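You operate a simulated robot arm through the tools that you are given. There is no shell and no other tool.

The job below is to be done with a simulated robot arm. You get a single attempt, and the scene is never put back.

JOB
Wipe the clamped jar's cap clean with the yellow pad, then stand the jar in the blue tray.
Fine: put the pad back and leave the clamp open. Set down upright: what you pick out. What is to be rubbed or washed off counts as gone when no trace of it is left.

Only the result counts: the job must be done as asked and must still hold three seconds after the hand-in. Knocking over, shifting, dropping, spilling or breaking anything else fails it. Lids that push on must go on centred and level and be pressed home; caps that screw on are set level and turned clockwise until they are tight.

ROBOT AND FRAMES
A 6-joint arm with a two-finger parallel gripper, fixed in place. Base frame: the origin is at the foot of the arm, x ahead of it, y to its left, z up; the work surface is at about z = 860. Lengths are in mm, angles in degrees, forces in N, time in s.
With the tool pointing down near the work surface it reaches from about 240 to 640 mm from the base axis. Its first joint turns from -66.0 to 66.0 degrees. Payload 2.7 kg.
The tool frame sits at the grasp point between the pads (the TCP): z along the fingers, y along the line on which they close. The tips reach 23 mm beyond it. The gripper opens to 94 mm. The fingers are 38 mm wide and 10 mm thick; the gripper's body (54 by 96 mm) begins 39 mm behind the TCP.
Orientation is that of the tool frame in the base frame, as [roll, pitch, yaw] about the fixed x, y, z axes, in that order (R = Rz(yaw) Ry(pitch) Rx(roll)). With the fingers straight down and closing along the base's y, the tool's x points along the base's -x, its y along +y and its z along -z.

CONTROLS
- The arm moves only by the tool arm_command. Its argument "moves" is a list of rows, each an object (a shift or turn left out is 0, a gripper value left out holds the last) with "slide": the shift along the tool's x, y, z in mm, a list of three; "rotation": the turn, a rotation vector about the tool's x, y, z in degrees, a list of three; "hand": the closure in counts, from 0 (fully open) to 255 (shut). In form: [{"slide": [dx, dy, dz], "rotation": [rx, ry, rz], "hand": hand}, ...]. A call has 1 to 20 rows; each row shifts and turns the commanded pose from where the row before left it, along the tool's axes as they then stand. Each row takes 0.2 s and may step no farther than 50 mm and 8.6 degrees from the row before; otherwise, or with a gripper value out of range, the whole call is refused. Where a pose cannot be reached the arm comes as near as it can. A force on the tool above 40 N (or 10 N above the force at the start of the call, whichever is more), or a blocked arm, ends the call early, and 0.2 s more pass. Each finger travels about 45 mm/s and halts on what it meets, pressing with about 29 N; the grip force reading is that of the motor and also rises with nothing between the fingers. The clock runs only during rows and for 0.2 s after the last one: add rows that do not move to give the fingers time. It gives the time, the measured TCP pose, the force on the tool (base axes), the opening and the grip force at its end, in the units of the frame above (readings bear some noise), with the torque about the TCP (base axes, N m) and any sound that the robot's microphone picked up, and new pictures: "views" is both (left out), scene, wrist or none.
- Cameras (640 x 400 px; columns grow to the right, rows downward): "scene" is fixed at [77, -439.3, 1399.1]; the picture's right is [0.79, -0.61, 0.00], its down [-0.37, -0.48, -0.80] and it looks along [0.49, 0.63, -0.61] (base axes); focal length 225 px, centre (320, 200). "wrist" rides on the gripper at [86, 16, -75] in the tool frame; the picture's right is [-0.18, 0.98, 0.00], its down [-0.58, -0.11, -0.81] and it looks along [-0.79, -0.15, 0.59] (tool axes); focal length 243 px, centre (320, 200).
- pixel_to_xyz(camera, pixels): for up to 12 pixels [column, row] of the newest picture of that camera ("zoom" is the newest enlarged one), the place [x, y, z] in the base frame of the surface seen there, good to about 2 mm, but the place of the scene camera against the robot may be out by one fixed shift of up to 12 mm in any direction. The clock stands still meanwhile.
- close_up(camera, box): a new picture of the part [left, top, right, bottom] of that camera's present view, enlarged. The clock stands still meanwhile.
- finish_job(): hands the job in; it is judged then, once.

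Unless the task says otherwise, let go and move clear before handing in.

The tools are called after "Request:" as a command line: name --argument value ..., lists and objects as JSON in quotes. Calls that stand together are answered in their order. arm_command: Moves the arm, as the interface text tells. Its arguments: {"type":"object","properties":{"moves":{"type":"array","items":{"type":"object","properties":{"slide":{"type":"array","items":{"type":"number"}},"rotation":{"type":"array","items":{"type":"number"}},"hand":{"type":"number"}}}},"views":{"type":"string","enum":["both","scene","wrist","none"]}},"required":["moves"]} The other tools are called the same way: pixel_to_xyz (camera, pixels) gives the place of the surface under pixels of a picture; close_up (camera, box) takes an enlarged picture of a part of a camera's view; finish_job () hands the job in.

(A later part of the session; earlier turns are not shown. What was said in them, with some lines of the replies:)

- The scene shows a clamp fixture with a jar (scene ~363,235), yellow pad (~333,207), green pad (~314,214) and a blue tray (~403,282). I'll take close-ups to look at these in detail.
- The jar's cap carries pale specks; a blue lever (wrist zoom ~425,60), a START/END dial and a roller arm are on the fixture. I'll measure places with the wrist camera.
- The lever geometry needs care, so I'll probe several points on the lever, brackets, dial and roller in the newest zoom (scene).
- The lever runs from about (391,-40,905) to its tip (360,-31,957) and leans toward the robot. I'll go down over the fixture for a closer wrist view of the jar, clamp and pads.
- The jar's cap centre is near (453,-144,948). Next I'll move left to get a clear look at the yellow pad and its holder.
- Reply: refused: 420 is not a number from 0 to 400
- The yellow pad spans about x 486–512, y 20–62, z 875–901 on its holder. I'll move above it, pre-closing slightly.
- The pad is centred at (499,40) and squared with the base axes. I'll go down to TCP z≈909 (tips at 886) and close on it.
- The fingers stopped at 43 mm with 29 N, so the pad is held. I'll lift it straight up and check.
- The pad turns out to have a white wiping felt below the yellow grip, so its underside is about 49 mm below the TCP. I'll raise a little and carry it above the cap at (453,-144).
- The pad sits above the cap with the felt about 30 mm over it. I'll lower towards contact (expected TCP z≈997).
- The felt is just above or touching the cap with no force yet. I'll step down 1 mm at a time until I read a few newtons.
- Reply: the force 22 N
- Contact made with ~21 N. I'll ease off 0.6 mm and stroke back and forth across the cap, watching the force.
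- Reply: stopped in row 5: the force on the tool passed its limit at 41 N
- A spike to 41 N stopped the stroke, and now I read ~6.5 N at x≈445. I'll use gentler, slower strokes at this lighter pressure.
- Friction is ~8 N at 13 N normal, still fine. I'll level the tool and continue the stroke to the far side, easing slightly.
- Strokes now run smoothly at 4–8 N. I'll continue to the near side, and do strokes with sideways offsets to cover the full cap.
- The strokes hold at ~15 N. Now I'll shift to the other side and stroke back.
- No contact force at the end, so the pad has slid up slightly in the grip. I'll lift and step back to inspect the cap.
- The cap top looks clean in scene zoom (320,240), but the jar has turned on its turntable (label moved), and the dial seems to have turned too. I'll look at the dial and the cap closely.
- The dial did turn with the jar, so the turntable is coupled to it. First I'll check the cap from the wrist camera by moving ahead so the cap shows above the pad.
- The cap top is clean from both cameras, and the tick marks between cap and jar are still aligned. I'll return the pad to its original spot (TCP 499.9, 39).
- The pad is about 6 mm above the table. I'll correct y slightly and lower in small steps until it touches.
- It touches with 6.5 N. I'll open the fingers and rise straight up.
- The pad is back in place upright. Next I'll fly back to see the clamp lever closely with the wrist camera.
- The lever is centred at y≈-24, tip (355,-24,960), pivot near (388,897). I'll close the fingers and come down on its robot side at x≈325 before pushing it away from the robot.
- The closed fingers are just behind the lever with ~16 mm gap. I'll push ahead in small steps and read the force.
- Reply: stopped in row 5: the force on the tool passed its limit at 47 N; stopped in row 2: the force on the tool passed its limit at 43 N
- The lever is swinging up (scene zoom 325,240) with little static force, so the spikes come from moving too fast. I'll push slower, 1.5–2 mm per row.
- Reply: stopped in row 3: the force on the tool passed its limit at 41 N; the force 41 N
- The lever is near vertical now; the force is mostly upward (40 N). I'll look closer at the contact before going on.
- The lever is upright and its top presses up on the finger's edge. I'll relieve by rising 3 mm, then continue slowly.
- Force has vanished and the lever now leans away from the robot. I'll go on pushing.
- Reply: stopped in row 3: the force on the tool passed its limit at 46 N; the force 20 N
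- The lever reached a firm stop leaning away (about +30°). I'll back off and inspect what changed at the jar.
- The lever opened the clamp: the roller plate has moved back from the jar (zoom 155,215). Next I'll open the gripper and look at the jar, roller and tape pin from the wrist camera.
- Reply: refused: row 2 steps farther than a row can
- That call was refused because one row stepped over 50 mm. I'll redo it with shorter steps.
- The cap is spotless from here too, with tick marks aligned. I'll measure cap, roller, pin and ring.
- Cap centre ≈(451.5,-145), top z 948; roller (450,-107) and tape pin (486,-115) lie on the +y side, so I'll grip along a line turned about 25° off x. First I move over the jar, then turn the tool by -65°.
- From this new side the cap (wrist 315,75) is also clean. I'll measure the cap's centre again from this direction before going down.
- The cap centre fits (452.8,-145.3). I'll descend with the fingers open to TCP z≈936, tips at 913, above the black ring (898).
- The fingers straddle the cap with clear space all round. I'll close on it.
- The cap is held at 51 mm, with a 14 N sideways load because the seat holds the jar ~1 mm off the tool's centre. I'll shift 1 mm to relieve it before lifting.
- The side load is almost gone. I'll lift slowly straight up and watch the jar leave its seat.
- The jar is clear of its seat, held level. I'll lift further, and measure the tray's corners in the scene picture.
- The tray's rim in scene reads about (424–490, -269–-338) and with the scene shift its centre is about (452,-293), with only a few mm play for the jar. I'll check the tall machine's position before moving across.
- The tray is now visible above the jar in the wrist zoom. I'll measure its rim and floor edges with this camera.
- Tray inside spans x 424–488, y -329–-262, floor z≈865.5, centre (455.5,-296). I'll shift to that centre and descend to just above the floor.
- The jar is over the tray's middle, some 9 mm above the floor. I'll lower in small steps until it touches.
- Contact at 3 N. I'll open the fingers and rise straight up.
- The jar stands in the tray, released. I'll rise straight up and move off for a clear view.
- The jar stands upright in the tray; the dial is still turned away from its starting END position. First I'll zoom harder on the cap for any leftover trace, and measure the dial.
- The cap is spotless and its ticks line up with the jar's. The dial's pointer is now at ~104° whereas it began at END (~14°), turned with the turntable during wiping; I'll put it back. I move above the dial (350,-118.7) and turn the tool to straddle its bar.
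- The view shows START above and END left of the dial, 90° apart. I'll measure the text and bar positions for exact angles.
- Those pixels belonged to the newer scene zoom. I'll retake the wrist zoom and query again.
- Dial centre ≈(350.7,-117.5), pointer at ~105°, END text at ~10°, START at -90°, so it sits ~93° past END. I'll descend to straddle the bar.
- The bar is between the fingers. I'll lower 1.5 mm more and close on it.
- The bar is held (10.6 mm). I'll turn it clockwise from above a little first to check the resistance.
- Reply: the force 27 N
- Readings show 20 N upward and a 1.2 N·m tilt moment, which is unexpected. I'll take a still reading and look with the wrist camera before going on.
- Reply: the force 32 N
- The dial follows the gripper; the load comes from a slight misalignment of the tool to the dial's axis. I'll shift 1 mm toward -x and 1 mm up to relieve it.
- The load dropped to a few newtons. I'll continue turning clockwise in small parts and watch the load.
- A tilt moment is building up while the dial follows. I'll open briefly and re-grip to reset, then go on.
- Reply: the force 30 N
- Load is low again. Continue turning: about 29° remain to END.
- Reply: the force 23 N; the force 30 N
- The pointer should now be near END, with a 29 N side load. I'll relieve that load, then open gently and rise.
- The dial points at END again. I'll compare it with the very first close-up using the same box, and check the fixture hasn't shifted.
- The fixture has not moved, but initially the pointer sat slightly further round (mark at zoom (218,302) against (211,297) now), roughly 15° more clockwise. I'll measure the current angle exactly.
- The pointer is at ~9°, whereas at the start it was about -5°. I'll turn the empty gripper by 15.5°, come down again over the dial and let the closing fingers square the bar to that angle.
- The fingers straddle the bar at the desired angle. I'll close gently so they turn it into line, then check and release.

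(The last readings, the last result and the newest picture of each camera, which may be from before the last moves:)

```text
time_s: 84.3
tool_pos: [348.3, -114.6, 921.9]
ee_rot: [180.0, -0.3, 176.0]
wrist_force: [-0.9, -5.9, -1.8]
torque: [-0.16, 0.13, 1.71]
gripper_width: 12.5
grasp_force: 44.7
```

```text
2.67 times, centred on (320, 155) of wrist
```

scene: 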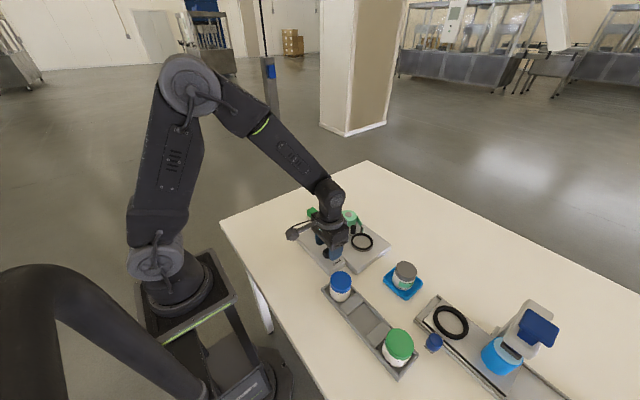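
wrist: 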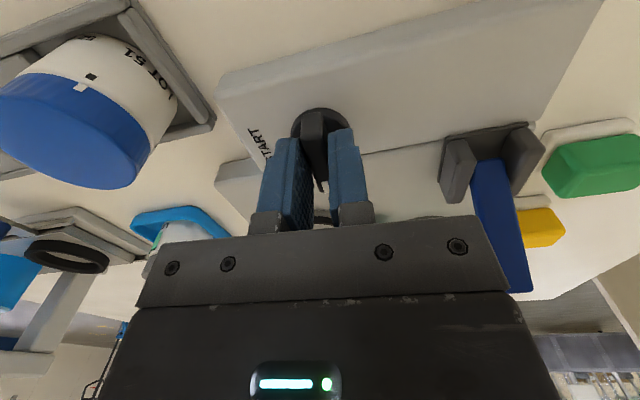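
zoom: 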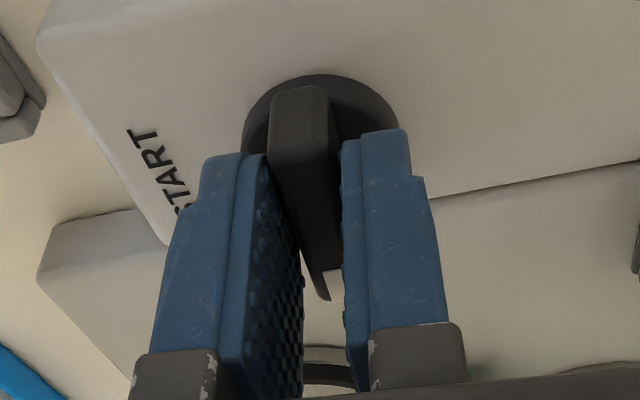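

The fingers stop at 12.5 mm with 1.7 N·m about the vertical, so the dial resists further turning there. I'll release and see where it rests.

Request:
arm_command --moves '[{"hand": 190}, {"hand": 110}, {}, {"slide": [0, 0, -20]}, {"slide": [0, 0, -35]}, {"slide": [0, 0, -45]}, {}]' --views "both"

Request:
close_up --camera "scene" --box '[300, 200, 396, 260]'

Request:
close_up --camera "wrist" --box '[240, 0, 400, 100]'

```text
time_s: 85.9
tool_pos: [347.6, -114.6, 1023.1]
ee_rot: [179.9, -0.3, 175.8]
wrist_force: [0.2, 0.1, 0.4]
torque: [0.02, 0.03, 0.0]
gripper_width: 53.1
grasp_force: 0.0
```

scene: 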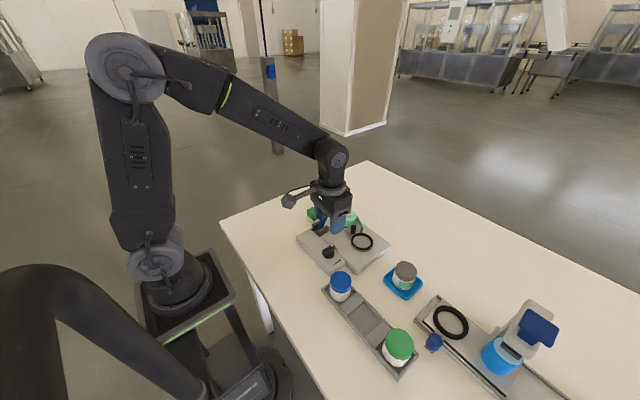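
wrist: 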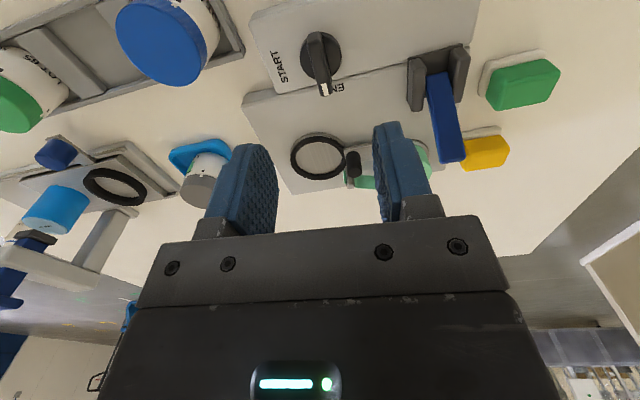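

```text
6.67 times, centred on (348, 230) of scene
```

zoom: 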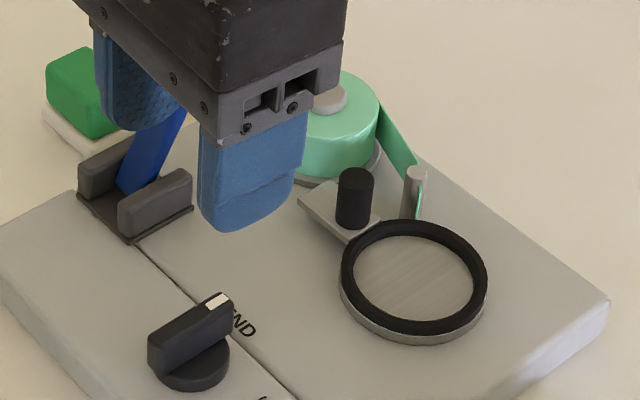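

```text
4.00 times, centred on (320, 50) of wrist
```

zoom: 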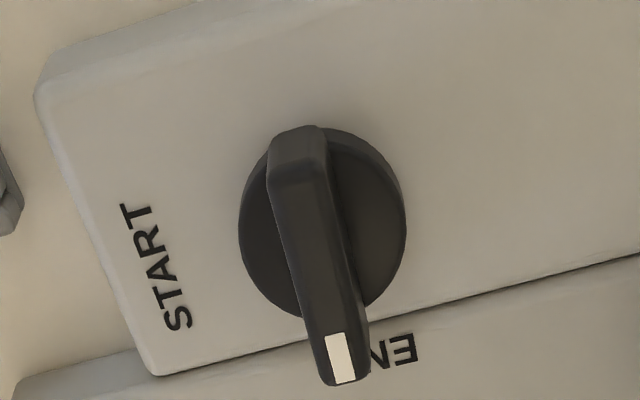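

The dial mark is back at zoom (218,302), exactly as at the start. I'll rise and move over for a last look at the jar in the tray from the wrist camera.

Request:
arm_command --moves '[{"slide": [0, -20, -30]}, {"slide": [0, -40, -10]}, {"slide": [0, -40, 0]}, {"slide": [0, -30, 0]}, {}, {}]' --views "both"

Request:
close_up --camera "wrist" --box '[240, 60, 400, 160]'

Request:
close_up --camera "scene" --box '[290, 190, 450, 290]'

Request:
close_up --camera "scene" --box '[379, 252, 427, 302]'

```text
time_s: 87.3
tool_pos: [340.6, -245.2, 1063.7]
ee_rot: [179.9, -0.2, 175.8]
wrist_force: [-0.5, -0.1, 0.3]
torque: [-0.03, 0.05, 0.01]
gripper_width: 53.5
grasp_force: 0.0
```

scene: 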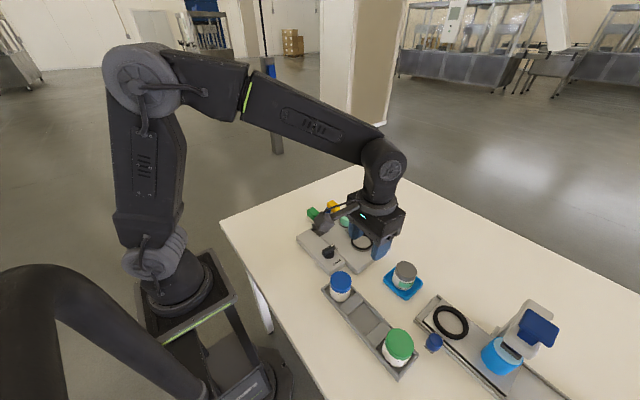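
wrist: 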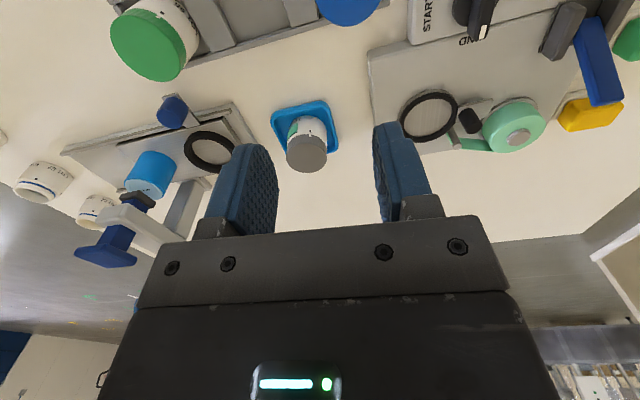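

```text
4.00 times, centred on (320, 110) of wrist
```

zoom: 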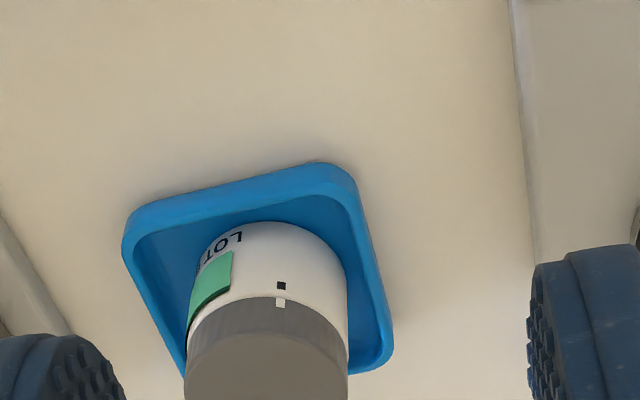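

```text
4.00 times, centred on (370, 240) of scene
```

zoom: 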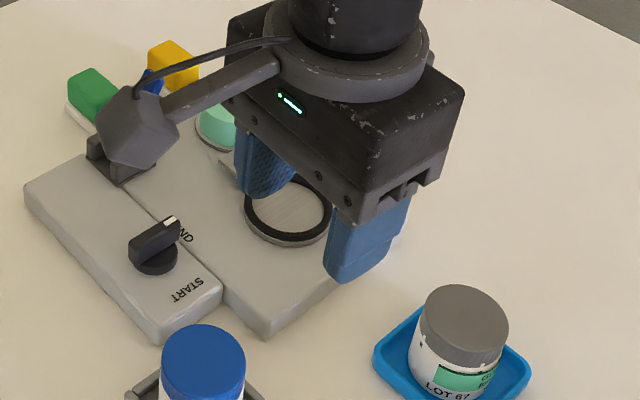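

```text
8.00 times, centred on (403, 277) of scene
```

zoom: 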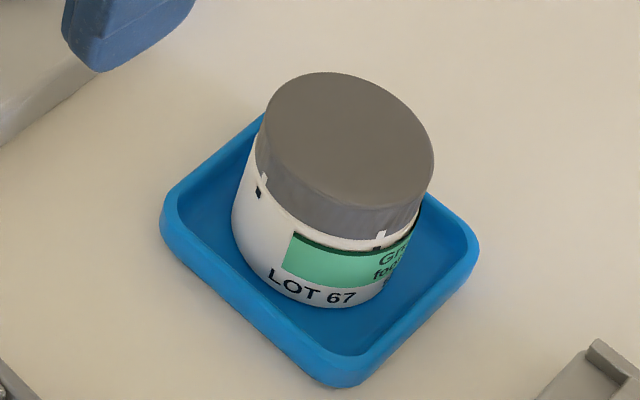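

The jar stands flat in the tray and ticks line up. One last close look at the cap from the wrist side and at the pads, then I'll hand in.

Request:
close_up --camera "wrist" --box '[268, 110, 348, 180]'

Request:
arm_command --moves '[{"slide": [20, 0, -40]}, {"slide": [20, 0, -40]}, {}]' --views "both"

Request:
close_up --camera "scene" --box '[290, 190, 450, 290]'

```text
5.71 times, centred on (308, 145) of wrist
```

zoom: 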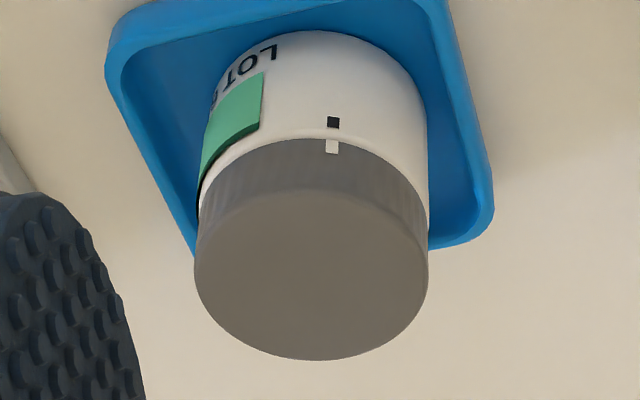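

```text
time_s: 88.1
tool_pos: [299.5, -241.2, 1143.8]
ee_rot: [179.9, -0.2, 175.8]
wrist_force: [-0.1, 0.8, 0.5]
torque: [-0.01, 0.01, -0.03]
gripper_width: 53.6
grasp_force: 0.2
```

scene: 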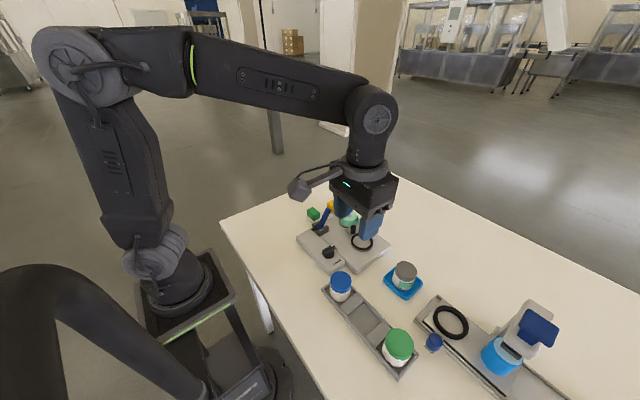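
wrist: 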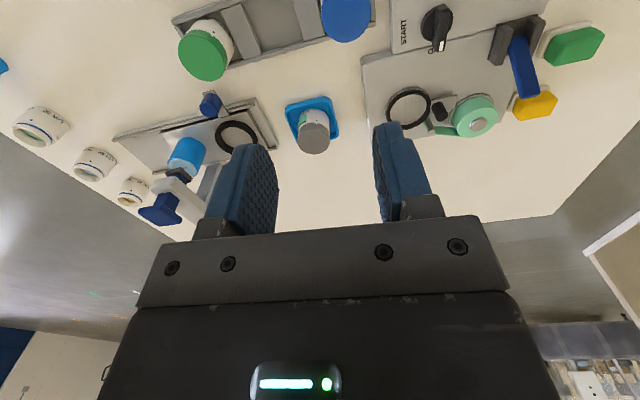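

```text
4.00 times, centred on (370, 240) of scene
```

zoom: 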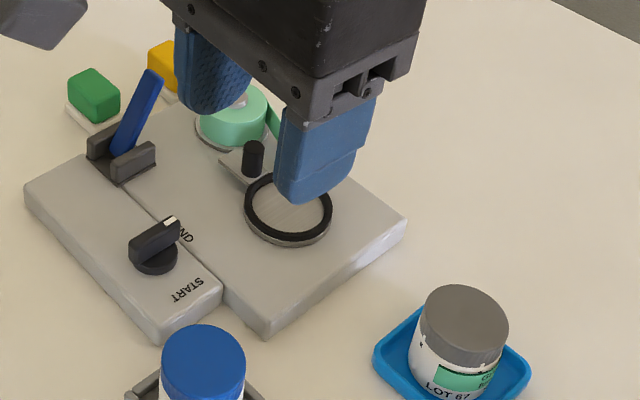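

The latest pictures show the cap spotless (wrist zoom 310,270) and the jar upright in the blue tray (scene 404,277). The pad is back, the clamp is open, the dial is at its starting position, and the arm is clear, so I hand in.

Request:
finish_job

```text
The job is handed in.
```

The jar's cap is wiped clean and the jar is standing upright in the blue tray. I handed the job in, and no verdict has come back.

- **Cap:** No trace of the specks shows in any view from the two cameras. The tick marks on the cap and jar still line up, so the cap did not turn.
- **Jar:** It stands flat near the middle of the tray, released with the arm well clear.
- **Pad and clamp:** The yellow pad is back where it started. The clamp lever is over to its open side, with the roller clear of where the jar stood.
- **Dial:** Wiping turned the jar on its turntable, and that carried the START/END dial about 110° away from END. After setting the jar down I turned the dial back. In the last scene picture its mark sits where it did at the start.
- **Forces:** A few pushes on the pad and the lever passed the 40 N limit and stopped the move early. The fixture looks unmoved in the pictures.
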